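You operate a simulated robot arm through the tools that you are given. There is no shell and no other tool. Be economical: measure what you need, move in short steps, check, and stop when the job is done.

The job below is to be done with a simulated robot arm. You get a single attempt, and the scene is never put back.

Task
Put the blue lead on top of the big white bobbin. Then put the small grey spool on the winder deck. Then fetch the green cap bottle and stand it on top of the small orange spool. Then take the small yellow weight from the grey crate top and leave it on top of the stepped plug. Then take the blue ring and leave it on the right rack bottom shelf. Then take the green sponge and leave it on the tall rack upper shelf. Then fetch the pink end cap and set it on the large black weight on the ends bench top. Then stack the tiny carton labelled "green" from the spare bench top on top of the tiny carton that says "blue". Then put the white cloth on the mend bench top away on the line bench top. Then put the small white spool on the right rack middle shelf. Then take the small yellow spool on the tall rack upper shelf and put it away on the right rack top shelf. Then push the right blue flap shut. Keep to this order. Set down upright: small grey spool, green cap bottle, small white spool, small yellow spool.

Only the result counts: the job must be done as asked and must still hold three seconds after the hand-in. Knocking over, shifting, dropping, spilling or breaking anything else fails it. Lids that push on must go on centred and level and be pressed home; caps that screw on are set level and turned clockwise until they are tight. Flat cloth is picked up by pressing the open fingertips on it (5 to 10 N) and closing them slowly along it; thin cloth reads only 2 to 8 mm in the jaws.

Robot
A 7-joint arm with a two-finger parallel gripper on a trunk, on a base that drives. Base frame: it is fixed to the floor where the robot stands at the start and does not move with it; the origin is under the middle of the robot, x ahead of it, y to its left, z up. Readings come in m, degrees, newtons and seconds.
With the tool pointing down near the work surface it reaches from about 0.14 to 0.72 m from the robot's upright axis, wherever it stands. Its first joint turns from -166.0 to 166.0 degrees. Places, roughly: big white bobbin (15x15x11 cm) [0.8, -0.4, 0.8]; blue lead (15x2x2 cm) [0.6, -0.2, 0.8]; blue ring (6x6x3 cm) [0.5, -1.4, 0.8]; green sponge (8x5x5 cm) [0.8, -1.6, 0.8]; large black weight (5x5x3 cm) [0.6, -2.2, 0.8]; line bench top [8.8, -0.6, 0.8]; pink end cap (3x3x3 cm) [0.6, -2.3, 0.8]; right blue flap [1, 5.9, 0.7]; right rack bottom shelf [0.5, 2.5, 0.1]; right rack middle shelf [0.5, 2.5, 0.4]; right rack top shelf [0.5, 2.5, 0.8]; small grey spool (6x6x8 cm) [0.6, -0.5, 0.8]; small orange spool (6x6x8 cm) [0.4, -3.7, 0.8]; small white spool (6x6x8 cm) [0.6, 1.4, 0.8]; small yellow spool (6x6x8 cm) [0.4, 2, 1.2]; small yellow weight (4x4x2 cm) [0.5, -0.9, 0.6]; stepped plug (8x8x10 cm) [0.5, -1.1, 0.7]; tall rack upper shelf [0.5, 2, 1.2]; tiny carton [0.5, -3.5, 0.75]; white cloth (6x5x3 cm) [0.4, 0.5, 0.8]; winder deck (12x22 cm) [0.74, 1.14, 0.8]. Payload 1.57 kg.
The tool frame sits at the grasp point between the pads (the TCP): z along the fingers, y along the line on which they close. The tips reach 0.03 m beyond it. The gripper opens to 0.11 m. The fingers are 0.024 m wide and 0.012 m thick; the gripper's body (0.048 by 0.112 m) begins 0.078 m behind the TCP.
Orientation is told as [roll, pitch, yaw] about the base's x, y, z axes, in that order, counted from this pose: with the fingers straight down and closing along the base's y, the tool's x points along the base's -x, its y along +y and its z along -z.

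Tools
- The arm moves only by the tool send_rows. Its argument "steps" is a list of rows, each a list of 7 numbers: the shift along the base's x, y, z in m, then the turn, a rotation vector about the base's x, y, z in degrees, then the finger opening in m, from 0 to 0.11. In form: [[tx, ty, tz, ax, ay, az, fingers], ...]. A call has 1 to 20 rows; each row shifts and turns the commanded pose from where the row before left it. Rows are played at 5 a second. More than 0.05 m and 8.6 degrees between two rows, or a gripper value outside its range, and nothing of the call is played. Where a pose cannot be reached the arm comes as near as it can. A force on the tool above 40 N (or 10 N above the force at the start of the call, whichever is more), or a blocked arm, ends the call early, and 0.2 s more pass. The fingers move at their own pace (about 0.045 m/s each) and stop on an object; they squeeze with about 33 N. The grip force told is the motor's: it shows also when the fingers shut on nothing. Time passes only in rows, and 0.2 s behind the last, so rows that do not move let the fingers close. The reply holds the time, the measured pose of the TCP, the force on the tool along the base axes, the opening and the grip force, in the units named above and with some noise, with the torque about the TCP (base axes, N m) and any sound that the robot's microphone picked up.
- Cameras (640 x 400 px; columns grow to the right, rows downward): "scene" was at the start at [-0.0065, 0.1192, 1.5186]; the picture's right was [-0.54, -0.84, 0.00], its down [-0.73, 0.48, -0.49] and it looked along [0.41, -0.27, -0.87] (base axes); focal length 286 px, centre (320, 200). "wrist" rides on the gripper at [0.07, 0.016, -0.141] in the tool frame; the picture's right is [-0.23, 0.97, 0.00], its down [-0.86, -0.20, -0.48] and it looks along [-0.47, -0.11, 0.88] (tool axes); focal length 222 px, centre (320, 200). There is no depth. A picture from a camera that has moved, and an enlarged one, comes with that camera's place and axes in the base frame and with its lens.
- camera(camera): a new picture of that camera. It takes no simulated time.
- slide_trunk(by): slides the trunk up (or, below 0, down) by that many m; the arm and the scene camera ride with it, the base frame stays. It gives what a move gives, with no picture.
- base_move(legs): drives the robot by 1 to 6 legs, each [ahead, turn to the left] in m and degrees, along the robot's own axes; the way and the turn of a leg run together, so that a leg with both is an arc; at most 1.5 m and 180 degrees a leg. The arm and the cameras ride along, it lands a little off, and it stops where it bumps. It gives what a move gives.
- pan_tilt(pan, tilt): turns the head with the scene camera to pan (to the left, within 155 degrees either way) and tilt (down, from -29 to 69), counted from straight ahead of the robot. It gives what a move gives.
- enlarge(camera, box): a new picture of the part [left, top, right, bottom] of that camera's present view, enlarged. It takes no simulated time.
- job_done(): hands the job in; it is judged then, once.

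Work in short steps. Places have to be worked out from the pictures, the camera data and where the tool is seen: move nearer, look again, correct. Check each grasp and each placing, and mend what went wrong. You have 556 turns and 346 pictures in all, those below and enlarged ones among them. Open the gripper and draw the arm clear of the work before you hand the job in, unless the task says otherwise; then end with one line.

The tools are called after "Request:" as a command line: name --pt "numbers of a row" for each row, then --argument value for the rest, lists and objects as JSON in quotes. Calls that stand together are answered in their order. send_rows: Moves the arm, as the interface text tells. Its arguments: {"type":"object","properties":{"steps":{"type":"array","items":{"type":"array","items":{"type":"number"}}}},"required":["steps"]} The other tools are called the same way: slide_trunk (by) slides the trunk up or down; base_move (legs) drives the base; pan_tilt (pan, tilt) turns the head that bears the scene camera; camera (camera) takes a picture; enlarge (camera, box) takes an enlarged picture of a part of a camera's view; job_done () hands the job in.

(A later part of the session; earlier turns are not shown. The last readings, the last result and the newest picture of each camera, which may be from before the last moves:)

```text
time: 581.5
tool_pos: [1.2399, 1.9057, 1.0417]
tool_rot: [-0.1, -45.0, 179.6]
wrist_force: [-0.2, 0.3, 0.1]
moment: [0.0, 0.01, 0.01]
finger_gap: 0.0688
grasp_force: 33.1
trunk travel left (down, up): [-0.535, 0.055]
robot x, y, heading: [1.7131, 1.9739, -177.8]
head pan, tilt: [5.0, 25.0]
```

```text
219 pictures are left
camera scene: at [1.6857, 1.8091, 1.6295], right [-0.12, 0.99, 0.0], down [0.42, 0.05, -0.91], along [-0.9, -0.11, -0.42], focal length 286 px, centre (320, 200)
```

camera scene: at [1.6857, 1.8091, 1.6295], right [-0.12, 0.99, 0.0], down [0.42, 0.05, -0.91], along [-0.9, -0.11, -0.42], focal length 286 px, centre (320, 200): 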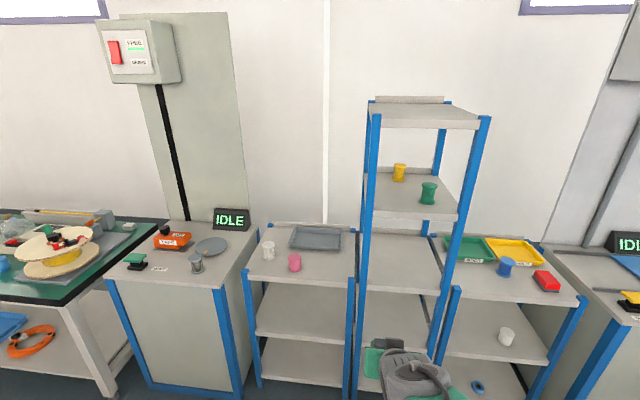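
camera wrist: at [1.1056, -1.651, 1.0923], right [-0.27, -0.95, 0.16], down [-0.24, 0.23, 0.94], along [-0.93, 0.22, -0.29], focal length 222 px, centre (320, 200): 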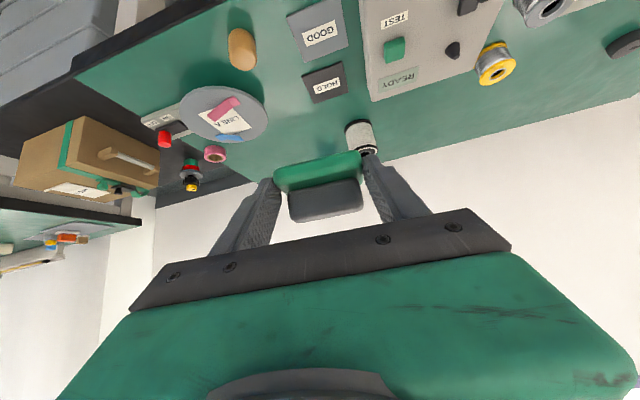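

The upper shelf is at z≈1.16–1.2 (y≈1.87–2.19); the green spool is at front right, the yellow one further back. I will put the sponge at front left. I drive 0.3 m closer and raise the hand.

Request:
base_move --legs '[[0.28, 0]]'

Request:
slide_trunk --by 0.05

Request:
send_rows --pt "0 0.015 0.04 0 0 0 0.06" --pt "0 0.015 0.04 0 0 0 0.06" --pt "0 0.015 0.04 0 0 0 0.06" --pt "0 0.015 0.04 0 0 0 0.06"

Request:
camera --camera "wrist"

Request:
pan_tilt --pan -10 --tilt 30

Request:
camera --camera "scene"

```text
time: 583.4
tool_pos: [0.9622, 1.8973, 1.0421]
tool_rot: [0.0, -45.0, 179.4]
wrist_force: [-0.1, -0.5, -1.2]
moment: [0.01, 0.0, 0.02]
finger_gap: 0.0688
grasp_force: 33.0
trunk travel left (down, up): [-0.535, 0.055]
robot x, y, heading: [1.4317, 1.9619, -178.2]
head pan, tilt: [5.0, 25.0]
```

```text
time: 584.4
tool_pos: [0.9634, 1.8976, 1.0924]
tool_rot: [-0.1, -45.0, 179.5]
wrist_force: [0.0, 0.0, 0.0]
moment: [0.0, 0.0, 0.01]
finger_gap: 0.0688
grasp_force: 33.1
trunk travel left (down, up): [-0.585, 0.005]
robot x, y, heading: [1.4354, 1.9636, -178.3]
head pan, tilt: [5.0, 25.0]
```

```text
time: 585.4
tool_pos: [0.9636, 1.9583, 1.2546]
tool_rot: [-0.1, -45.0, 179.4]
wrist_force: [-0.4, -0.6, 0.2]
moment: [0.02, -0.03, 0.02]
finger_gap: 0.0689
grasp_force: 33.2
trunk travel left (down, up): [-0.585, 0.005]
robot x, y, heading: [1.4356, 1.9616, -178.1]
head pan, tilt: [5.0, 25.0]
```

```text
218 pictures are left
camera wrist: at [1.1128, 1.9407, 1.3049], right [-0.17, -0.97, 0.16], down [-0.26, 0.2, 0.94], along [-0.95, 0.12, -0.29], focal length 222 px, centre (320, 200)
```

wrist: 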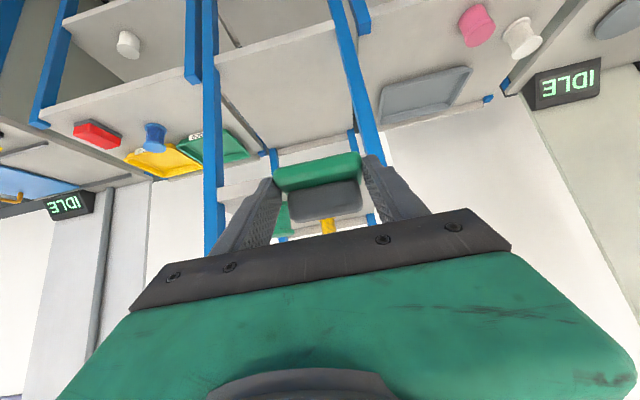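

```text
time: 586.1
tool_pos: [0.9629, 1.9581, 1.2547]
tool_rot: [0.0, -45.0, 179.4]
wrist_force: [-0.1, 0.4, -0.3]
moment: [-0.01, 0.0, 0.01]
finger_gap: 0.0689
grasp_force: 33.2
trunk travel left (down, up): [-0.585, 0.005]
robot x, y, heading: [1.4371, 1.9588, -178.1]
head pan, tilt: [-10.0, 30.0]
```

```text
217 pictures are left
camera scene: at [1.4095, 1.8234, 1.6716], right [0.14, 0.99, 0.0], down [0.49, -0.07, -0.87], along [-0.86, 0.12, -0.5], focal length 286 px, centre (320, 200)
```

scene: 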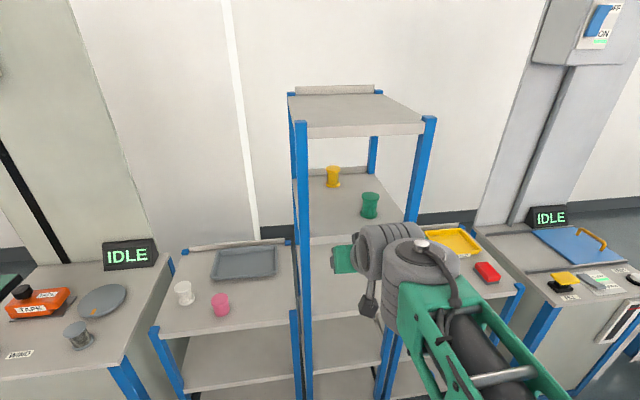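

Aligned with the free left half of the shelf. I lower to 2 cm above shelf level and move in.

Request:
send_rows --pt "-0.04 0.003 -0.015 0 0 0 0.06" --pt "-0.04 0.002 -0.015 0 0 0 0.06" --pt "-0.04 0.002 0 0 0 0 0.06" --pt "-0.04 0 0 0 0 0 0.06"

Request:
camera --camera "wrist"

Request:
enlarge --camera "scene" --box '[270, 100, 470, 300]'

```text
time: 587.1
tool_pos: [0.7996, 1.966, 1.2213]
tool_rot: [-0.2, -45.0, 179.3]
wrist_force: [0.6, -0.4, -0.4]
moment: [-0.01, 0.01, 0.0]
finger_gap: 0.0689
grasp_force: 33.0
trunk travel left (down, up): [-0.585, 0.005]
robot x, y, heading: [1.4346, 1.9634, -177.9]
head pan, tilt: [-10.0, 30.0]
```

```text
216 pictures are left
camera wrist: at [0.9495, 1.9474, 1.2709], right [-0.17, -0.97, 0.16], down [-0.26, 0.2, 0.94], along [-0.95, 0.12, -0.29], focal length 222 px, centre (320, 200)
```

wrist: 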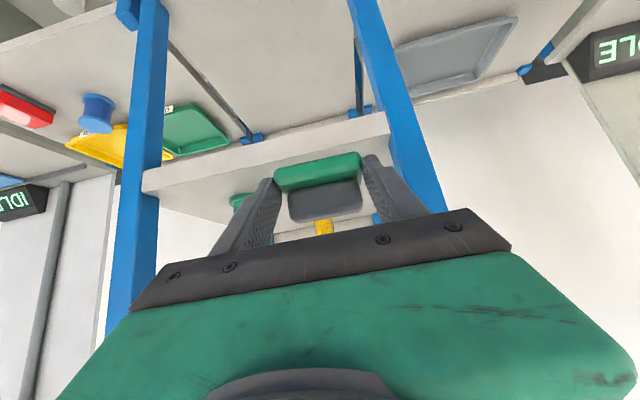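

```text
2.00 times, centred on (370, 200) of scene
camera zoom: at [1.4084, 1.8235, 1.6715], right [0.14, 0.99, 0.0], down [0.5, -0.07, -0.87], along [-0.86, 0.12, -0.5], focal length 571 px, centre (220, 200)
```

zoom: 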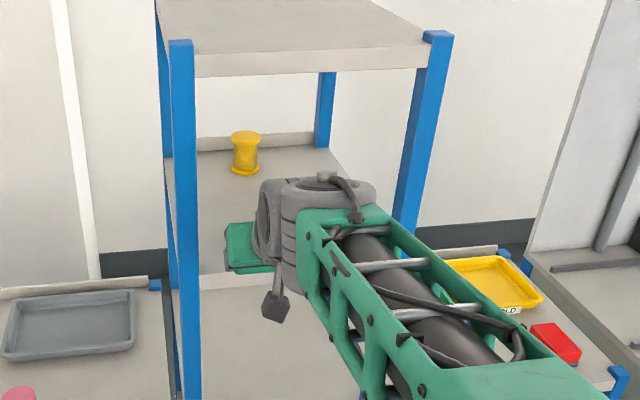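

Request:
send_rows --pt "-0.04 0.003 0 0 0 0 0.06" --pt "-0.04 0.003 0 0 0 0 0.06" --pt "-0.035 0 0 0 0 0 0.06" --pt "0 0 -0.01 0 0 0 0.06" --pt "0 0 -0.006 0 0 0 0.06"

Request:
camera --camera "wrist"

```text
time: 588.3
tool_pos: [0.6874, 1.9709, 1.2063]
tool_rot: [-0.1, -45.0, 179.5]
wrist_force: [0.0, 0.7, -0.6]
moment: [-0.03, -0.03, -0.02]
finger_gap: 0.0688
grasp_force: 33.0
trunk travel left (down, up): [-0.585, 0.005]
robot x, y, heading: [1.4287, 1.9646, -178.0]
head pan, tilt: [-10.0, 30.0]
```

```text
214 pictures are left
camera wrist: at [0.8362, 1.9524, 1.2559], right [-0.17, -0.97, 0.16], down [-0.26, 0.2, 0.94], along [-0.95, 0.12, -0.29], focal length 222 px, centre (320, 200)
```

wrist: 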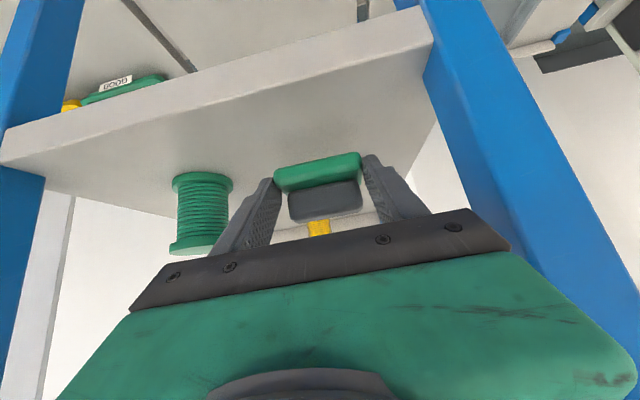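

Request:
send_rows --pt "0 0 -0.004 0 0 0 0.06" --pt "0 0 -0.004 0 0 0 0.06" --pt "0 0 -0.003 0 0 0 0.06" --pt "0 0 -0.003 0 0 0 0.06"

```text
time: 589.3
tool_pos: [0.6871, 1.97, 1.1922]
tool_rot: [0.0, -45.0, 179.3]
wrist_force: [-0.5, -0.6, -0.9]
moment: [0.0, 0.0, -0.01]
finger_gap: 0.0688
grasp_force: 32.6
trunk travel left (down, up): [-0.585, 0.005]
robot x, y, heading: [1.4367, 1.9614, -178.0]
head pan, tilt: [-10.0, 30.0]
```

Request:
send_rows --pt "0 0 -0.003 0 0 0 0.06" --pt "0 0 -0.003 0 0 0 0.06" --pt "0 0 -0.003 0 0 0 0.06"

Request:
camera --camera "wrist"

```text
time: 590.1
tool_pos: [0.6881, 1.9706, 1.1823]
tool_rot: [-0.1, -45.1, 179.4]
wrist_force: [-0.2, -1.0, 0.5]
moment: [0.01, 0.0, 0.02]
finger_gap: 0.0689
grasp_force: 33.6
trunk travel left (down, up): [-0.585, 0.005]
robot x, y, heading: [1.4353, 1.9621, -178.2]
head pan, tilt: [-10.0, 30.0]
```

```text
213 pictures are left
camera wrist: at [0.8366, 1.9526, 1.2323], right [-0.17, -0.97, 0.16], down [-0.26, 0.2, 0.94], along [-0.95, 0.12, -0.29], focal length 222 px, centre (320, 200)
```

wrist: 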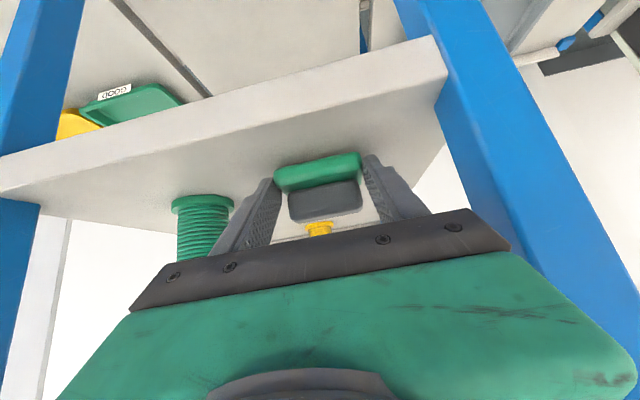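

Request:
send_rows --pt "0 0 -0.003 0 0 0 0.06" --pt "0 0 -0.003 0 0 0 0.06" --pt "0 0 -0.002 0 0 0 0.06"

```text
time: 590.9
tool_pos: [0.6875, 1.9705, 1.179]
tool_rot: [0.0, -45.4, 179.5]
wrist_force: [-0.6, 0.6, 13.6]
moment: [-0.37, 0.19, 0.18]
finger_gap: 0.0686
grasp_force: 32.7
trunk travel left (down, up): [-0.585, 0.005]
robot x, y, heading: [1.4376, 1.9645, -177.9]
head pan, tilt: [-10.0, 30.0]
```

Contact. I relieve 4 mm, open, lift slightly and back straight out.

Request:
send_rows --pt "0 0 0.004 0 0 0 0.068" --pt "0 0 0 0 0 0 0.08" --pt "0 0 0.002 0 0 0 0.092" --pt "0 0 0.003 0 0 0 0.094" --pt "0.01 0 0.005 0 0 0 0.094" --pt "0.03 0 0.01 0 0 0 0.094" --pt "0.04 0 0.01 0 0 0 0.094" --pt "0.04 0 0.01 0 0 0 0.094" --pt "0.04 0 0 0 0 0 0.094"

Request:
camera --camera "wrist"

```text
time: 592.9
tool_pos: [0.848, 1.9709, 1.2206]
tool_rot: [-0.1, -45.2, 179.5]
wrist_force: [0.2, 0.2, -0.6]
moment: [0.01, -0.01, -0.03]
finger_gap: 0.0941
grasp_force: 0.0
trunk travel left (down, up): [-0.585, 0.005]
robot x, y, heading: [1.4342, 1.9631, -178.1]
head pan, tilt: [-10.0, 30.0]
```

```text
212 pictures are left
camera wrist: at [0.9978, 1.954, 1.27], right [-0.17, -0.97, 0.16], down [-0.26, 0.2, 0.94], along [-0.95, 0.12, -0.29], focal length 222 px, centre (320, 200)
```

wrist: 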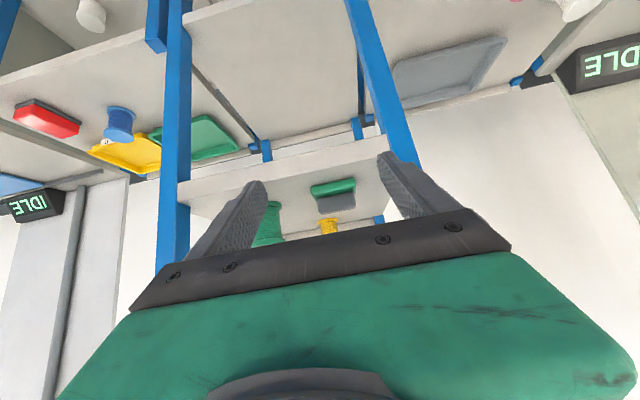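

The sponge is on the shelf. Next the pink end cap: I retract the arm and drive down the aisle to y≈-2.25.

Request:
send_rows --pt "0.04 0 0 0 0 0 0.09" --pt "0.04 0 0 0 0 0 0.09" --pt "0.03 0 -0.03 0 0 0 0.07" --pt "0 0 -0.04 0 0 0 0.07" --pt "0 0 -0.04 0 0 0 0.07"

Request:
base_move --legs '[[-0.35, 0], [0, 88.5], [1.5, 0], [1.5, 0], [1.2, 0], [0, -90]]'

Request:
pan_tilt --pan 0 --tilt 45

Request:
camera --camera "scene"

```text
time: 594.1
tool_pos: [0.9553, 1.9705, 1.1108]
tool_rot: [-0.1, -44.9, 179.5]
wrist_force: [-0.9, 0.3, -0.8]
moment: [-0.03, -0.02, -0.03]
finger_gap: 0.07
grasp_force: 0.0
trunk travel left (down, up): [-0.585, 0.005]
robot x, y, heading: [1.4347, 1.9599, -177.9]
head pan, tilt: [-10.0, 30.0]
```

```text
time: 623.7
tool_pos: [1.443, -2.2039, 1.1103]
tool_rot: [-0.1, -45.0, -179.5]
wrist_force: [-0.3, 0.2, 0.8]
moment: [-0.02, 0.0, -0.03]
finger_gap: 0.0701
grasp_force: 0.0
trunk travel left (down, up): [-0.585, 0.005]
robot x, y, heading: [1.9237, -2.202, -176.9]
head pan, tilt: [-10.0, 30.0]
```

```text
time: 624.5
tool_pos: [1.4433, -2.2038, 1.1105]
tool_rot: [-0.1, -45.0, -179.5]
wrist_force: [1.0, 0.3, 0.7]
moment: [-0.03, -0.01, 0.01]
finger_gap: 0.0699
grasp_force: 0.1
trunk travel left (down, up): [-0.585, 0.005]
robot x, y, heading: [1.9173, -2.2038, -177.2]
head pan, tilt: [0.0, 45.0]
```

```text
211 pictures are left
camera scene: at [1.9069, -2.3576, 1.649], right [-0.05, 1.0, 0.0], down [0.71, 0.04, -0.71], along [-0.71, -0.04, -0.71], focal length 286 px, centre (320, 200)
```

scene: 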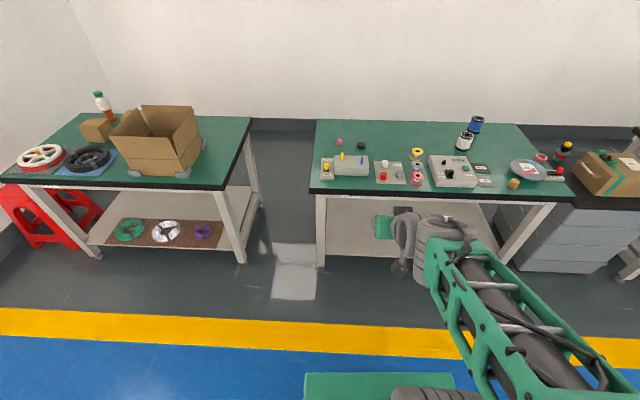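

The cap is at about (0.59,-2.335) and the black weight at (0.618,-2.214). I drive closer and straighten the hand.

Request:
base_move --legs '[[0.62, 0]]'

Request:
send_rows --pt "0 0 0 0 -7.5 0 0.07" --pt "0 0 0 0 -7.5 0 0.07" --pt "0 0 0 0 -7.5 0 0.07" --pt "0 0 0 0 -7.5 0 0.07" --pt "0 0 0 0 -7.5 0 0.07" --pt "0 0 0 0 -7.5 0 0.07"

Request:
send_rows --pt "-0.045 0 0 0 0 0 0.07" --pt "-0.045 0 0 0 0 0 0.07" --pt "-0.045 0 0 0 0 0 0.07"

Request:
camera --camera "wrist"

Request:
pan_tilt --pan -15 --tilt 50

Request:
camera --camera "scene"

```text
time: 627.9
tool_pos: [0.8216, -2.227, 1.1106]
tool_rot: [-0.1, -45.0, 179.7]
wrist_force: [0.0, -0.7, -0.5]
moment: [0.02, -0.02, 0.01]
finger_gap: 0.07
grasp_force: 0.1
trunk travel left (down, up): [-0.585, 0.005]
robot x, y, heading: [1.299, -2.2313, -177.8]
head pan, tilt: [0.0, 45.0]
```

```text
time: 629.3
tool_pos: [0.8227, -2.2258, 1.1105]
tool_rot: [-0.2, 0.2, 179.7]
wrist_force: [-0.3, -0.5, 0.6]
moment: [0.0, -0.05, -0.01]
finger_gap: 0.0701
grasp_force: 0.1
trunk travel left (down, up): [-0.585, 0.005]
robot x, y, heading: [1.3022, -2.2305, -178.0]
head pan, tilt: [0.0, 45.0]
```

```text
time: 630.1
tool_pos: [0.686, -2.2285, 1.1078]
tool_rot: [-0.3, 0.1, 179.8]
wrist_force: [-0.4, 0.4, 0.2]
moment: [-0.05, -0.01, 0.01]
finger_gap: 0.0699
grasp_force: 0.0
trunk travel left (down, up): [-0.585, 0.005]
robot x, y, heading: [1.3031, -2.2303, -177.9]
head pan, tilt: [0.0, 45.0]
```

```text
210 pictures are left
camera wrist: at [0.7566, -2.2447, 1.2473], right [-0.23, -0.97, -0.01], down [-0.85, 0.2, 0.48], along [-0.46, 0.12, -0.88], focal length 222 px, centre (320, 200)
```

wrist: 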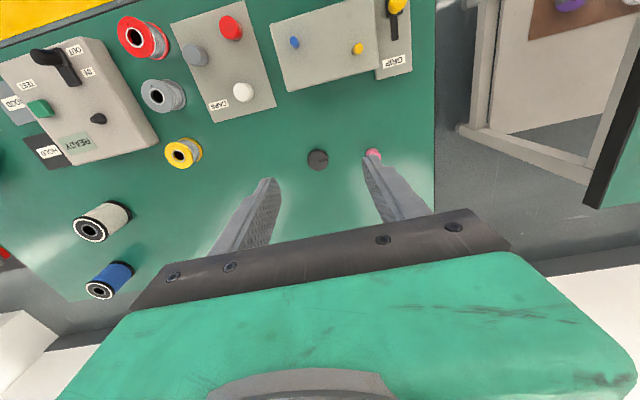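

```text
time: 630.9
tool_pos: [0.6891, -2.2277, 1.1068]
tool_rot: [-0.3, 0.0, 179.7]
wrist_force: [-0.4, 0.8, 0.4]
moment: [-0.02, 0.05, 0.0]
finger_gap: 0.0699
grasp_force: 0.0
trunk travel left (down, up): [-0.585, 0.005]
robot x, y, heading: [1.2982, -2.2306, -177.7]
head pan, tilt: [-15.0, 50.0]
```

```text
209 pictures are left
camera scene: at [1.29, -2.3651, 1.6421], right [0.22, 0.98, 0.0], down [0.75, -0.17, -0.64], along [-0.63, 0.14, -0.77], focal length 286 px, centre (320, 200)
```

scene: 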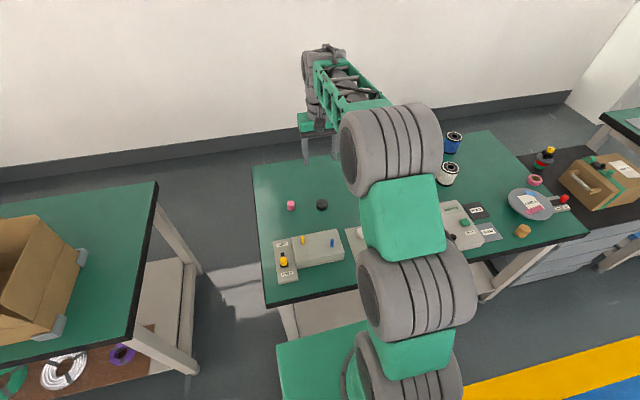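

Cap at (0.594,-2.323), weight at (0.618,-2.206). I move above the cap and lower partway.

Request:
send_rows --pt "-0.032 -0.032 0 0 0 0 0.065" --pt "-0.032 -0.032 0 0 0 0 0.065" --pt "-0.031 -0.031 0 0 0 0 0.065" --pt "0 0 -0.045 0 0 0 0.065" --pt "0 0 -0.045 0 0 0 0.065" --pt "0 0 -0.045 0 0 0 0.065" --pt "0 0 -0.045 0 0 0 0.065"

Request:
camera --camera "wrist"

```text
time: 632.5
tool_pos: [0.5926, -2.3239, 0.9319]
tool_rot: [-0.4, -0.2, 179.7]
wrist_force: [0.0, -0.1, -0.2]
moment: [-0.03, 0.0, -0.02]
finger_gap: 0.0649
grasp_force: 0.1
trunk travel left (down, up): [-0.585, 0.005]
robot x, y, heading: [1.2983, -2.2324, -177.6]
head pan, tilt: [-15.0, 50.0]
```

```text
208 pictures are left
camera wrist: at [0.6618, -2.3404, 1.0717], right [-0.23, -0.97, 0.0], down [-0.85, 0.2, 0.48], along [-0.47, 0.12, -0.88], focal length 222 px, centre (320, 200)
```

wrist: 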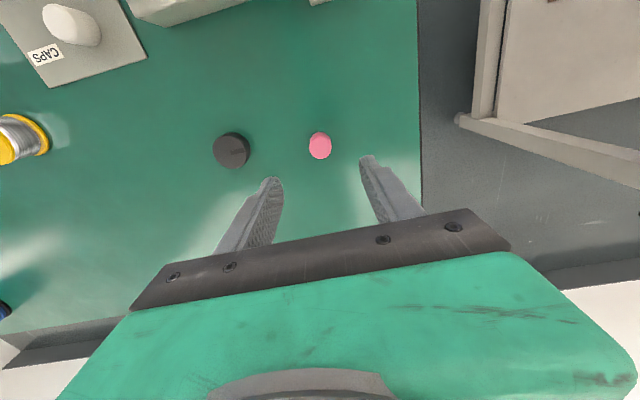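

Request:
send_rows --pt "-0.004 0.003 -0.04 0 0 0 0.06" --pt "0 0 -0.04 0 0 0 0.06" --pt "0 0 -0.04 0 0 0 0.06" --pt "0 0 -0.012 0 0 0 0.06"

Request:
camera --camera "wrist"

```text
time: 633.5
tool_pos: [0.5906, -2.3193, 0.7988]
tool_rot: [-0.4, 0.0, 179.8]
wrist_force: [-0.2, -0.6, -0.2]
moment: [0.04, 0.03, -0.02]
finger_gap: 0.0604
grasp_force: 0.0
trunk travel left (down, up): [-0.585, 0.005]
robot x, y, heading: [1.3021, -2.2297, -177.9]
head pan, tilt: [-15.0, 50.0]
```

```text
207 pictures are left
camera wrist: at [0.6595, -2.3364, 0.939], right [-0.23, -0.97, 0.0], down [-0.85, 0.2, 0.48], along [-0.47, 0.12, -0.88], focal length 222 px, centre (320, 200)
```

wrist: 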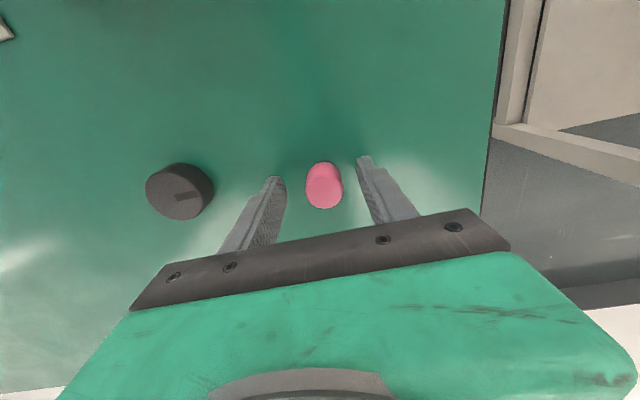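

Request:
send_rows --pt "0 0 -0.002 0 0 0 0.045" --pt "0 0 0 0 0 0 0.03" --pt "0 0 0 0 0 0 0.02" --pt "0 0 0 0 0 0 0.015" --pt "0 0 0 0 0 0 0.015"

Request:
send_rows --pt "0 0 0.03 0 0 0 0.015" --pt "0 0 0.03 0 0 0 0.015" --pt "0.008 0.037 0 0 0 0 0.015" --pt "0.008 0.037 0 0 0 0 0.015" --pt "0.008 0.037 0 0 0 0 0.015"

Request:
camera --camera "wrist"

```text
time: 634.7
tool_pos: [0.5897, -2.3186, 0.7966]
tool_rot: [-0.3, -0.1, 179.8]
wrist_force: [0.0, 0.2, 1.2]
moment: [-0.01, 0.04, 0.01]
finger_gap: 0.0272
grasp_force: 32.6
trunk travel left (down, up): [-0.585, 0.005]
robot x, y, heading: [1.3014, -2.2331, -177.8]
head pan, tilt: [-15.0, 50.0]
```

```text
time: 635.9
tool_pos: [0.6124, -2.2045, 0.8571]
tool_rot: [-0.3, 0.0, 179.9]
wrist_force: [0.0, 0.4, -0.4]
moment: [0.0, -0.02, -0.01]
finger_gap: 0.0274
grasp_force: 32.8
trunk travel left (down, up): [-0.585, 0.005]
robot x, y, heading: [1.2983, -2.23, -177.8]
head pan, tilt: [-15.0, 50.0]
```

```text
206 pictures are left
camera wrist: at [0.681, -2.2222, 0.9975], right [-0.23, -0.97, 0.0], down [-0.85, 0.2, 0.48], along [-0.47, 0.11, -0.88], focal length 222 px, centre (320, 200)
```

wrist: 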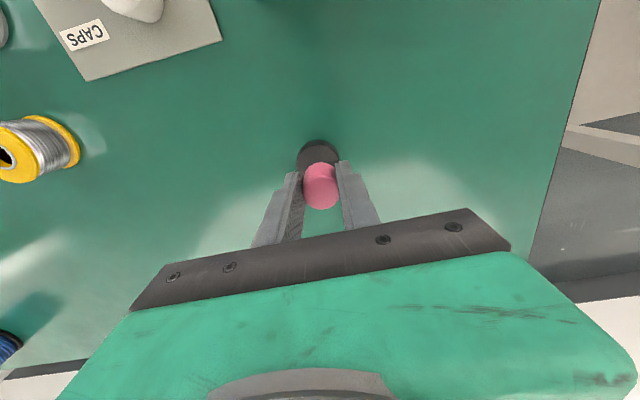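

The cap is over the black weight. I lower it to contact.

Request:
send_rows --pt "0 0 -0.015 0 0 0 0.015" --pt "0 0 -0.008 0 0 0 0.015" --pt "0 0 -0.003 0 0 0 0.015" --pt "0 0 -0.003 0 0 0 0.015" --pt "0 0 -0.002 0 0 0 0.015"

```text
time: 637.1
tool_pos: [0.6116, -2.2061, 0.8248]
tool_rot: [-0.3, -0.1, 179.8]
wrist_force: [-0.3, -0.7, 0.0]
moment: [-0.04, -0.01, 0.01]
finger_gap: 0.0272
grasp_force: 32.7
trunk travel left (down, up): [-0.585, 0.005]
robot x, y, heading: [1.3021, -2.2297, -177.9]
head pan, tilt: [-15.0, 50.0]
```

Request:
send_rows --pt "0 0 -0.002 0 0 0 0.015" --pt "0 0 -0.002 0 0 0 0.015" --pt "0 0 -0.002 0 0 0 0.015"

Request:
camera --camera "wrist"

```text
time: 637.9
tool_pos: [0.612, -2.2067, 0.82]
tool_rot: [-0.3, -0.1, 179.9]
wrist_force: [-0.1, 0.9, 4.7]
moment: [0.0, -0.02, 0.02]
finger_gap: 0.0274
grasp_force: 33.2
trunk travel left (down, up): [-0.585, 0.005]
robot x, y, heading: [1.2985, -2.2292, -177.9]
head pan, tilt: [-15.0, 50.0]
```

```text
205 pictures are left
camera wrist: at [0.6819, -2.2238, 0.9601], right [-0.23, -0.97, 0.0], down [-0.85, 0.2, 0.48], along [-0.47, 0.12, -0.88], focal length 222 px, centre (320, 200)
```

wrist: 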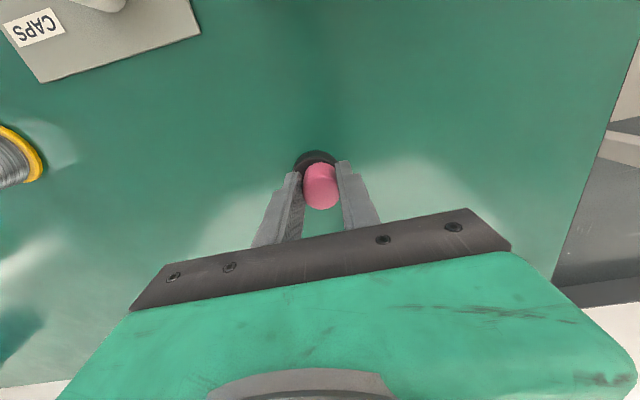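

Light contact. I release and lift.

Request:
send_rows --pt "0 0 0 0 0 0 0.028" --pt "0 0 0 0 0 0 0.034" --pt "0 0 0 0 0 0 0.045" --pt "0 0 0 0 0 0 0.05" --pt "0 0 0.03 0 0 0 0.05" --pt "0 0 0.04 0 0 0 0.05" --pt "0 0 0.045 0 0 0 0.05" --pt "0 0 0.045 0 0 0 0.05" --pt "0 0 0.045 0 0 0 0.05" --pt "0 0 0.045 0 0 0 0.05"

Request:
camera --camera "wrist"

Request:
enlarge --camera "scene" --box '[250, 160, 370, 260]'

```text
time: 640.1
tool_pos: [0.6125, -2.2083, 1.0658]
tool_rot: [-0.3, 0.0, 179.8]
wrist_force: [-0.2, 0.6, 0.1]
moment: [0.02, 0.03, 0.02]
finger_gap: 0.05
grasp_force: 0.3
trunk travel left (down, up): [-0.585, 0.005]
robot x, y, heading: [1.302, -2.233, -177.8]
head pan, tilt: [-15.0, 50.0]
```

```text
204 pictures are left
camera wrist: at [0.6819, -2.2251, 1.2074], right [-0.23, -0.97, -0.01], down [-0.85, 0.2, 0.48], along [-0.46, 0.12, -0.88], focal length 222 px, centre (320, 200)
```

wrist: 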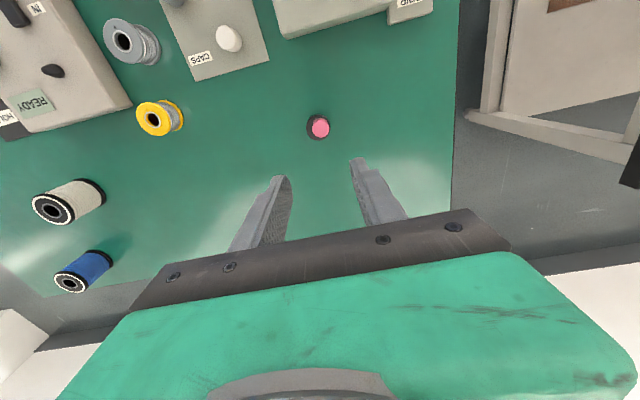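

```text
4.00 times, centred on (310, 210) of scene
camera zoom: at [1.2903, -2.3651, 1.642], right [0.22, 0.97, 0.0], down [0.75, -0.17, -0.64], along [-0.63, 0.14, -0.77], focal length 1143 px, centre (360, 160)
```

zoom: 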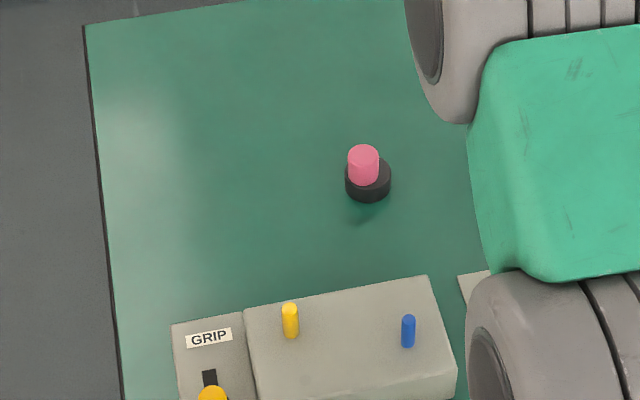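

The cap sits on the weight. The cartons and the cloth are best handled from the corridor, so I retract and drive round the far end again.

Request:
send_rows --pt "0.045 0 0 0 0 0 0.05" --pt "0.045 0 0 0 0 0 0.05" --pt "0.045 0 0 0 0 0 0.05" --pt "0.045 0 0 0 0 0 0.05" --pt "0.045 0 0 0 0 0 0.05"

Request:
base_move --legs '[[-0.5, 0], [0, -91], [1.5, 0], [1.5, 0], [1.5, 0]]'

```text
time: 641.3
tool_pos: [0.8372, -2.2067, 1.072]
tool_rot: [-0.3, 0.0, 179.8]
wrist_force: [0.9, 0.6, -0.6]
moment: [0.04, 0.0, 0.02]
finger_gap: 0.0505
grasp_force: 0.1
trunk travel left (down, up): [-0.585, 0.005]
robot x, y, heading: [1.2991, -2.231, -177.8]
head pan, tilt: [-15.0, 50.0]
```

```text
time: 669.3
tool_pos: [1.4235, 2.7959, 1.0736]
tool_rot: [-0.2, 0.0, 93.7]
wrist_force: [-0.3, -0.5, 0.1]
moment: [0.0, 0.01, 0.0]
finger_gap: 0.0503
grasp_force: 0.1
trunk travel left (down, up): [-0.585, 0.005]
robot x, y, heading: [1.4313, 2.3339, 96.0]
head pan, tilt: [-15.0, 50.0]
```

I drifted towards the tables; I correct outwards before continuing.

Request:
base_move --legs '[[0, -24], [1.2, 0], [0, 18], [1.5, 0], [1.5, 0]]'

```text
time: 691.9
tool_pos: [1.8828, 6.9871, 1.0726]
tool_rot: [-0.4, 0.1, 86.1]
wrist_force: [-0.7, -0.8, 0.1]
moment: [-0.02, 0.0, 0.02]
finger_gap: 0.0501
grasp_force: 0.0
trunk travel left (down, up): [-0.585, 0.005]
robot x, y, heading: [1.8277, 6.523, 88.7]
head pan, tilt: [-15.0, 50.0]
```

Request:
base_move --legs '[[1.25, 0], [0, 91], [1.5, 0], [0.37, 0], [0, 90]]'

```text
time: 714.8
tool_pos: [-0.0605, 7.3511, 1.0728]
tool_rot: [-0.3, 0.0, -93.9]
wrist_force: [0.2, 0.3, -0.6]
moment: [-0.03, -0.01, 0.03]
finger_gap: 0.05
grasp_force: 0.0
trunk travel left (down, up): [-0.585, 0.005]
robot x, y, heading: [-0.0065, 7.8099, -91.3]
head pan, tilt: [-15.0, 50.0]
```

Request:
base_move --legs '[[0, 1.2], [1.5, 0], [1.5, 0], [1.5, 0]]'

```text
time: 736.6
tool_pos: [-0.1604, 2.8536, 1.0727]
tool_rot: [-0.3, 0.1, -94.6]
wrist_force: [-0.2, 0.1, 0.4]
moment: [0.01, 0.01, -0.01]
finger_gap: 0.0499
grasp_force: 0.0
trunk travel left (down, up): [-0.585, 0.005]
robot x, y, heading: [-0.0974, 3.3167, -92.4]
head pan, tilt: [-15.0, 50.0]
```

Request:
base_move --legs '[[0, 5.5], [1.4, 0], [0, -2.8]]'

```text
time: 744.6
tool_pos: [-0.086, 1.4543, 1.0724]
tool_rot: [-0.3, 0.0, -93.3]
wrist_force: [-1.0, 0.3, -0.1]
moment: [-0.03, 0.01, -0.02]
finger_gap: 0.0504
grasp_force: 0.0
trunk travel left (down, up): [-0.585, 0.005]
robot x, y, heading: [-0.0394, 1.9163, -90.8]
head pan, tilt: [-15.0, 50.0]
```

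Request:
base_move --legs '[[1.5, 0.7]]'

Request:
base_move --legs '[[0, 0.3], [1.5, 0], [1.5, 0]]'

```text
time: 752.0
tool_pos: [-0.0914, -0.0463, 1.0718]
tool_rot: [-0.3, 0.0, -92.4]
wrist_force: [0.5, 0.1, 0.4]
moment: [-0.03, 0.0, 0.01]
finger_gap: 0.0504
grasp_force: 0.1
trunk travel left (down, up): [-0.585, 0.005]
robot x, y, heading: [-0.0496, 0.4175, -90.2]
head pan, tilt: [-15.0, 50.0]
```

```text
time: 766.8
tool_pos: [-0.0446, -3.0516, 1.0724]
tool_rot: [-0.3, 0.0, -91.0]
wrist_force: [0.4, 0.5, -0.2]
moment: [0.01, 0.0, 0.03]
finger_gap: 0.0501
grasp_force: 0.0
trunk travel left (down, up): [-0.585, 0.005]
robot x, y, heading: [-0.0156, -2.5888, -88.6]
head pan, tilt: [-15.0, 50.0]
```

Request:
base_move --legs '[[0.74, -1.4]]'

Request:
pan_tilt --pan 70 --tilt 58

Request:
camera --camera "scene"

```text
time: 770.8
tool_pos: [-0.0476, -3.7799, 1.072]
tool_rot: [-0.3, 0.0, -92.5]
wrist_force: [-0.6, 0.0, 0.4]
moment: [0.02, -0.03, 0.03]
finger_gap: 0.0501
grasp_force: 0.1
trunk travel left (down, up): [-0.585, 0.005]
robot x, y, heading: [-0.0002, -3.3175, -90.2]
head pan, tilt: [-15.0, 50.0]
```

```text
time: 772.3
tool_pos: [-0.0485, -3.7788, 1.0722]
tool_rot: [-0.3, 0.1, -92.4]
wrist_force: [0.0, -0.4, -0.6]
moment: [0.0, -0.03, 0.03]
finger_gap: 0.0501
grasp_force: 0.0
trunk travel left (down, up): [-0.585, 0.005]
robot x, y, heading: [-0.0048, -3.3146, -89.9]
head pan, tilt: [70.0, 58.0]
```

```text
202 pictures are left
camera scene: at [0.2117, -3.2795, 1.6319], right [-0.34, -0.94, 0.0], down [-0.8, 0.29, -0.53], along [0.5, -0.18, -0.85], focal length 286 px, centre (320, 200)
```

scene: 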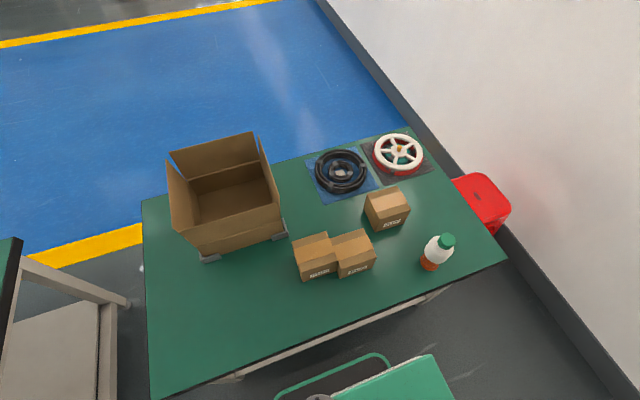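

Request:
enlarge --camera "scene" --box '[270, 170, 470, 295]'

```text
3.20 times, centred on (370, 232) of scene
camera zoom: at [0.2117, -3.2795, 1.6319], right [-0.34, -0.94, 0.0], down [-0.8, 0.29, -0.53], along [0.5, -0.18, -0.85], focal length 914 px, centre (160, 96)
```

zoom: 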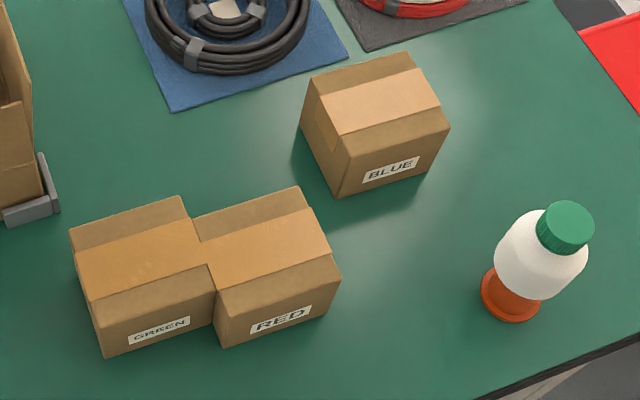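

Request:
enlarge --camera "scene" --box '[285, 220, 385, 290]'

```text
5.71 times, centred on (335, 255) of scene
camera zoom: at [0.2117, -3.2795, 1.6319], right [-0.34, -0.94, 0.0], down [-0.8, 0.29, -0.53], along [0.5, -0.18, -0.85], focal length 1633 px, centre (234, -114)
```

zoom: 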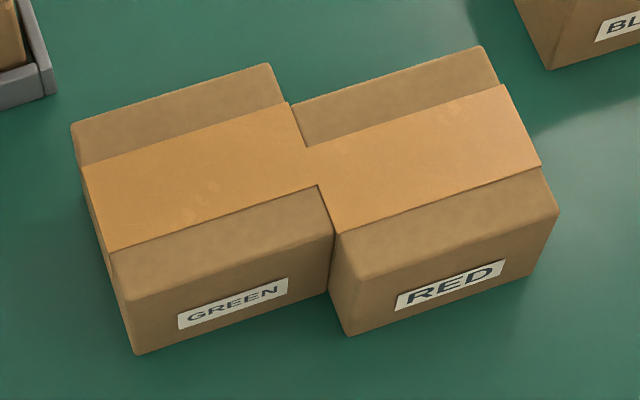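

The cartons are about 9.7 (x) × 11.2 (y) × 8.4 cm; GREEN is centred at (0.515,-3.37), BLUE at (0.596,-3.65). I will grip GREEN across x, so I swing over it keeping the present yaw.

Request:
send_rows --pt "0.0424 -0.0053 0 0 0 0 0.08" --pt "0.0434 -0.0014 0 0 0 0 0.11" --pt "0.0437 0.0026 0 0 0 0 0.11" --pt "0.0435 0.0067 0 0 0 0 0.11" --pt "0.043 0.0108 0 0 0 0 0.11" --pt "0.0421 0.0148 0 0 0 0 0.11" --pt "0.0409 0.0187 0 0 0 0 0.11" --pt "0.0392 0.0226 0 0 0 0 0.11" --pt "0.0372 0.0263 0 0 0 0 0.11" --pt "0.0348 0.0298 0 0 0 0 0.11" --pt "0.0322 0.0331 0 0 0 0 0.11" --pt "0.0291 0.0362 0 0 0 0 0.11" --pt "0.0259 0.0389 0 0 0 0 0.11" --pt "0.0223 0.0415 0 0 0 0 0.11" --pt "0.0185 0.0436 0 0 0 0 0.11" --pt "0.0144 0.0454 0 0 0 0 0.11" --pt "0.0102 0.0469 0 0 0 0 0.11"

Request:
camera --camera "wrist"

Request:
camera --camera "scene"

```text
time: 775.9
tool_pos: [0.5169, -3.3654, 1.0725]
tool_rot: [-0.3, 0.0, -92.5]
wrist_force: [0.3, -0.4, 0.5]
moment: [0.0, -0.01, 0.01]
finger_gap: 0.11
grasp_force: 0.0
trunk travel left (down, up): [-0.585, 0.005]
robot x, y, heading: [-0.0048, -3.3213, -90.3]
head pan, tilt: [70.0, 58.0]
```

```text
199 pictures are left
camera wrist: at [0.5356, -3.297, 1.2122], right [0.96, -0.27, -0.01], down [-0.23, -0.85, 0.48], along [-0.13, -0.46, -0.88], focal length 222 px, centre (320, 200)
```

wrist: 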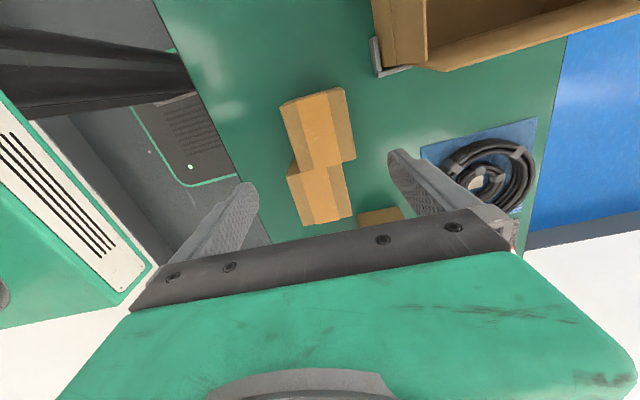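

```text
198 pictures are left
camera scene: at [0.2121, -3.2788, 1.6318], right [-0.34, -0.94, 0.0], down [-0.8, 0.29, -0.53], along [0.5, -0.18, -0.85], focal length 286 px, centre (320, 200)
```

scene: 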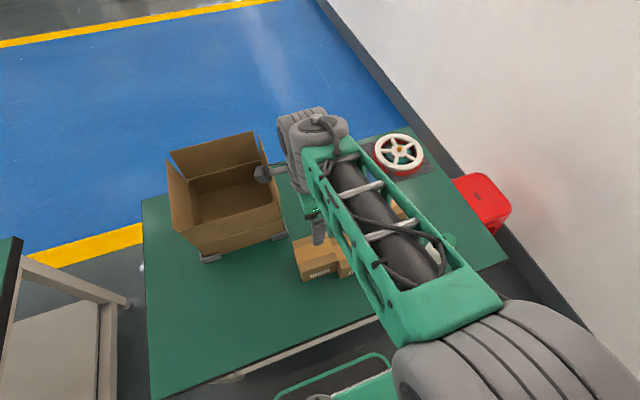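

Request:
send_rows --pt "-0.003 -0.002 -0.045 0 0 0 0.11" --pt "0 0 -0.045 0 0 0 0.11" --pt "0 0 -0.045 0 0 0 0.11" --pt "0 0 -0.02 0 0 0 0.11"

Request:
camera --camera "wrist"

Request:
enlarge --camera "scene" --box '[260, 170, 400, 290]'

```text
time: 776.9
tool_pos: [0.5096, -3.371, 0.9156]
tool_rot: [-0.4, 0.1, -92.5]
wrist_force: [0.2, -0.4, -1.4]
moment: [0.01, 0.02, 0.05]
finger_gap: 0.11
grasp_force: 0.0
trunk travel left (down, up): [-0.585, 0.005]
robot x, y, heading: [-0.0074, -3.3191, -90.2]
head pan, tilt: [70.0, 58.0]
```

```text
197 pictures are left
camera wrist: at [0.5306, -3.3019, 1.0566], right [0.96, -0.27, 0.0], down [-0.23, -0.85, 0.48], along [-0.13, -0.46, -0.88], focal length 222 px, centre (320, 200)
```

wrist: 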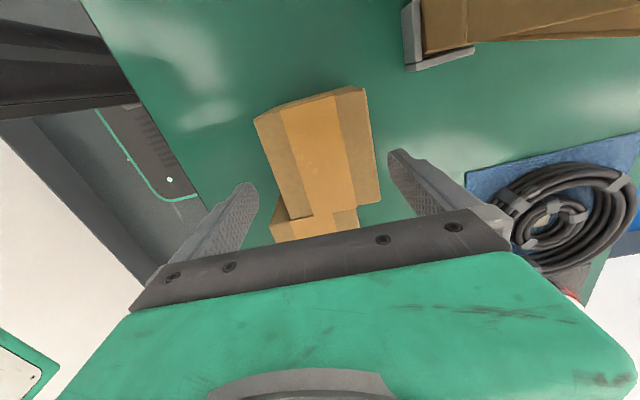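

```text
3.33 times, centred on (330, 230) of scene
camera zoom: at [0.2122, -3.2793, 1.6318], right [-0.34, -0.94, 0.0], down [-0.8, 0.29, -0.53], along [0.5, -0.18, -0.85], focal length 952 px, centre (287, 100)
```

zoom: 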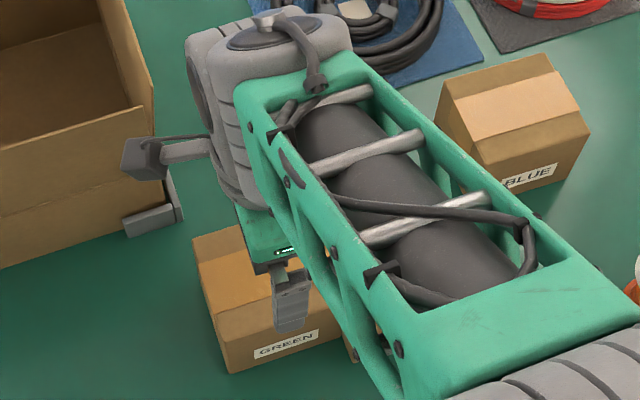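

I shift 4 mm in x and lower until the tips are just above the carton top.

Request:
send_rows --pt "0.004 0.001 -0.02 0 0 0 0.11" --pt "0 0 -0.014 0 0 0 0.11"

Request:
camera --camera "wrist"

```text
time: 777.5
tool_pos: [0.5151, -3.3696, 0.883]
tool_rot: [-0.3, 0.0, -92.5]
wrist_force: [0.4, -0.7, 0.2]
moment: [0.02, 0.01, 0.02]
finger_gap: 0.1098
grasp_force: 0.0
trunk travel left (down, up): [-0.585, 0.005]
robot x, y, heading: [-0.0057, -3.3178, -90.1]
head pan, tilt: [70.0, 58.0]
```

```text
195 pictures are left
camera wrist: at [0.5355, -3.3008, 1.023], right [0.96, -0.27, -0.01], down [-0.23, -0.85, 0.48], along [-0.13, -0.46, -0.88], focal length 222 px, centre (320, 200)
```

wrist: 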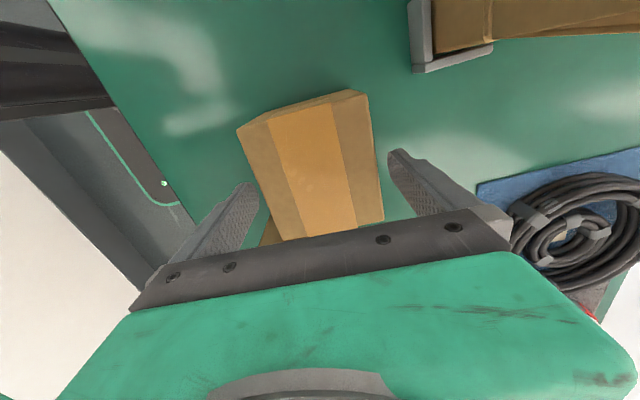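

The carton is nearly as wide as my opening; by the picture I must shift 6 mm in -x. I do so and descend gently.

Request:
send_rows --pt "-0.006 0 0 0 0 0 0.11" --pt "0 0 -0.006 0 0 0 0.11" --pt "0 0 -0.006 0 0 0 0.11"

Request:
camera --camera "wrist"

```text
time: 778.3
tool_pos: [0.5091, -3.37, 0.8697]
tool_rot: [-0.3, -0.1, -92.4]
wrist_force: [1.2, 0.0, -0.1]
moment: [0.0, -0.01, 0.02]
finger_gap: 0.1101
grasp_force: 0.0
trunk travel left (down, up): [-0.585, 0.005]
robot x, y, heading: [-0.0091, -3.3148, -90.3]
head pan, tilt: [70.0, 58.0]
```

```text
194 pictures are left
camera wrist: at [0.5301, -3.3004, 1.0111], right [0.96, -0.27, -0.01], down [-0.23, -0.85, 0.48], along [-0.13, -0.46, -0.88], focal length 222 px, centre (320, 200)
```

wrist: 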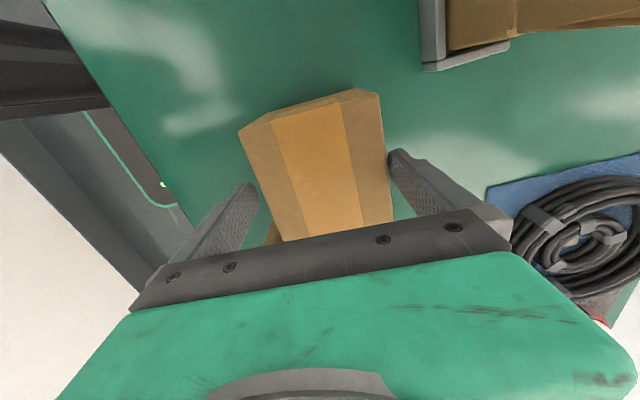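

Request:
send_rows --pt "0 0 -0.008 0 0 0 0.11" --pt "0 0 -0.008 0 0 0 0.11" --pt "0 0 -0.008 0 0 0 0.11"

```text
time: 779.1
tool_pos: [0.5091, -3.3689, 0.847]
tool_rot: [-0.3, 0.0, -92.4]
wrist_force: [-0.1, 1.0, 0.3]
moment: [0.0, 0.01, 0.0]
finger_gap: 0.1101
grasp_force: 0.1
trunk travel left (down, up): [-0.585, 0.005]
robot x, y, heading: [-0.0058, -3.3175, -90.1]
head pan, tilt: [70.0, 58.0]
```

No contact; I continue down to TCP z≈0.805 and close.

Request:
send_rows --pt "0 0 -0.01 0 0 0 0.11" --pt "0 0 -0.01 0 0 0 0.11" --pt "0 0 -0.01 0 0 0 0.11" --pt "0 0 -0.01 0 0 0 0.11" --pt "0 0 0 0 0 0 0.1" --pt "0 0 0 0 0 0 0.09" --pt "0 0 0 0 0 0 0.085" --pt "0 0 0 0 0 0 0.085"

Request:
camera --camera "wrist"

```text
time: 780.9
tool_pos: [0.5106, -3.3702, 0.8073]
tool_rot: [-0.2, 0.0, -92.4]
wrist_force: [5.7, -0.7, 4.0]
moment: [-0.11, -0.62, 0.03]
finger_gap: 0.1001
grasp_force: 33.2
trunk travel left (down, up): [-0.585, 0.005]
robot x, y, heading: [-0.004, -3.3191, -90.0]
head pan, tilt: [70.0, 58.0]
```

```text
193 pictures are left
camera wrist: at [0.5303, -3.3008, 0.9479], right [0.96, -0.27, 0.0], down [-0.24, -0.85, 0.48], along [-0.13, -0.46, -0.88], focal length 222 px, centre (320, 200)
```

wrist: 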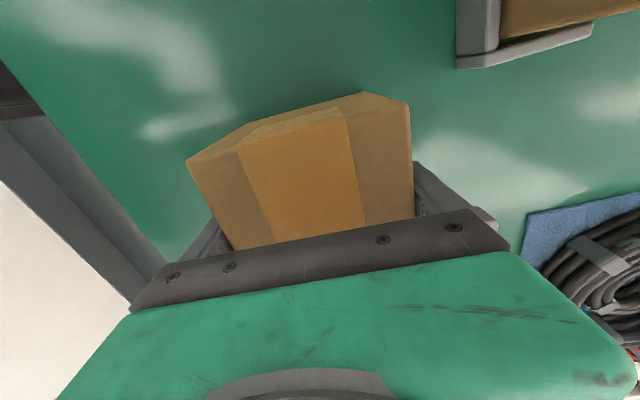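

Gripped (10 cm). I slide it 4 mm away from RED, then lift.

Request:
send_rows --pt "0 0.004 0.001 0 0 0 0.085" --pt "0 0 0.02 0 0 0 0.085" --pt "0 0 0.04 0 0 0 0.085" --pt "0 0 0.045 0 0 0 0.085" --pt "0 0 0.045 0 0 0 0.085"

Request:
camera --camera "wrist"

Request:
enlarge --camera "scene" --box '[260, 170, 420, 290]'

```text
time: 782.1
tool_pos: [0.5096, -3.363, 0.9574]
tool_rot: [-0.4, 0.0, -92.6]
wrist_force: [0.4, -0.6, -3.6]
moment: [-0.04, -0.04, 0.0]
finger_gap: 0.0999
grasp_force: 32.9
trunk travel left (down, up): [-0.585, 0.005]
robot x, y, heading: [-0.0032, -3.3163, -89.9]
head pan, tilt: [70.0, 58.0]
```

```text
192 pictures are left
camera wrist: at [0.5297, -3.2953, 1.0979], right [0.96, -0.27, -0.01], down [-0.23, -0.85, 0.48], along [-0.14, -0.46, -0.88], focal length 222 px, centre (320, 200)
```

wrist: 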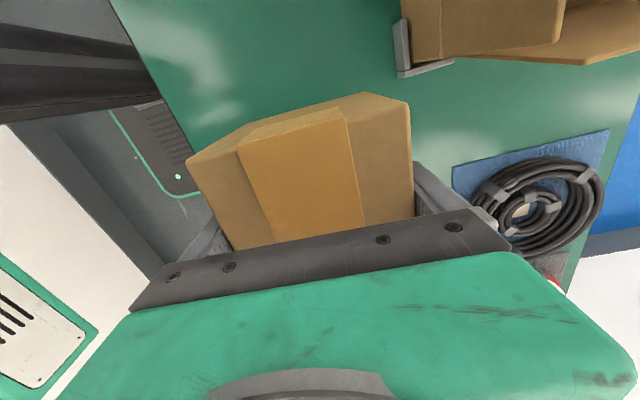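

```text
3.33 times, centred on (340, 230) of scene
camera zoom: at [0.2117, -3.2794, 1.6318], right [-0.34, -0.94, 0.0], down [-0.8, 0.29, -0.53], along [0.5, -0.18, -0.85], focal length 952 px, centre (253, 100)
```

zoom: 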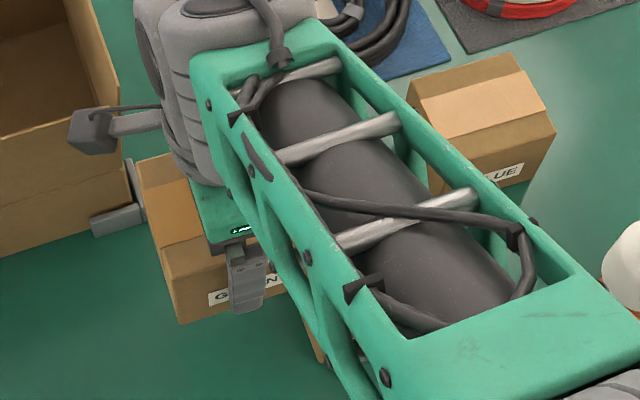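

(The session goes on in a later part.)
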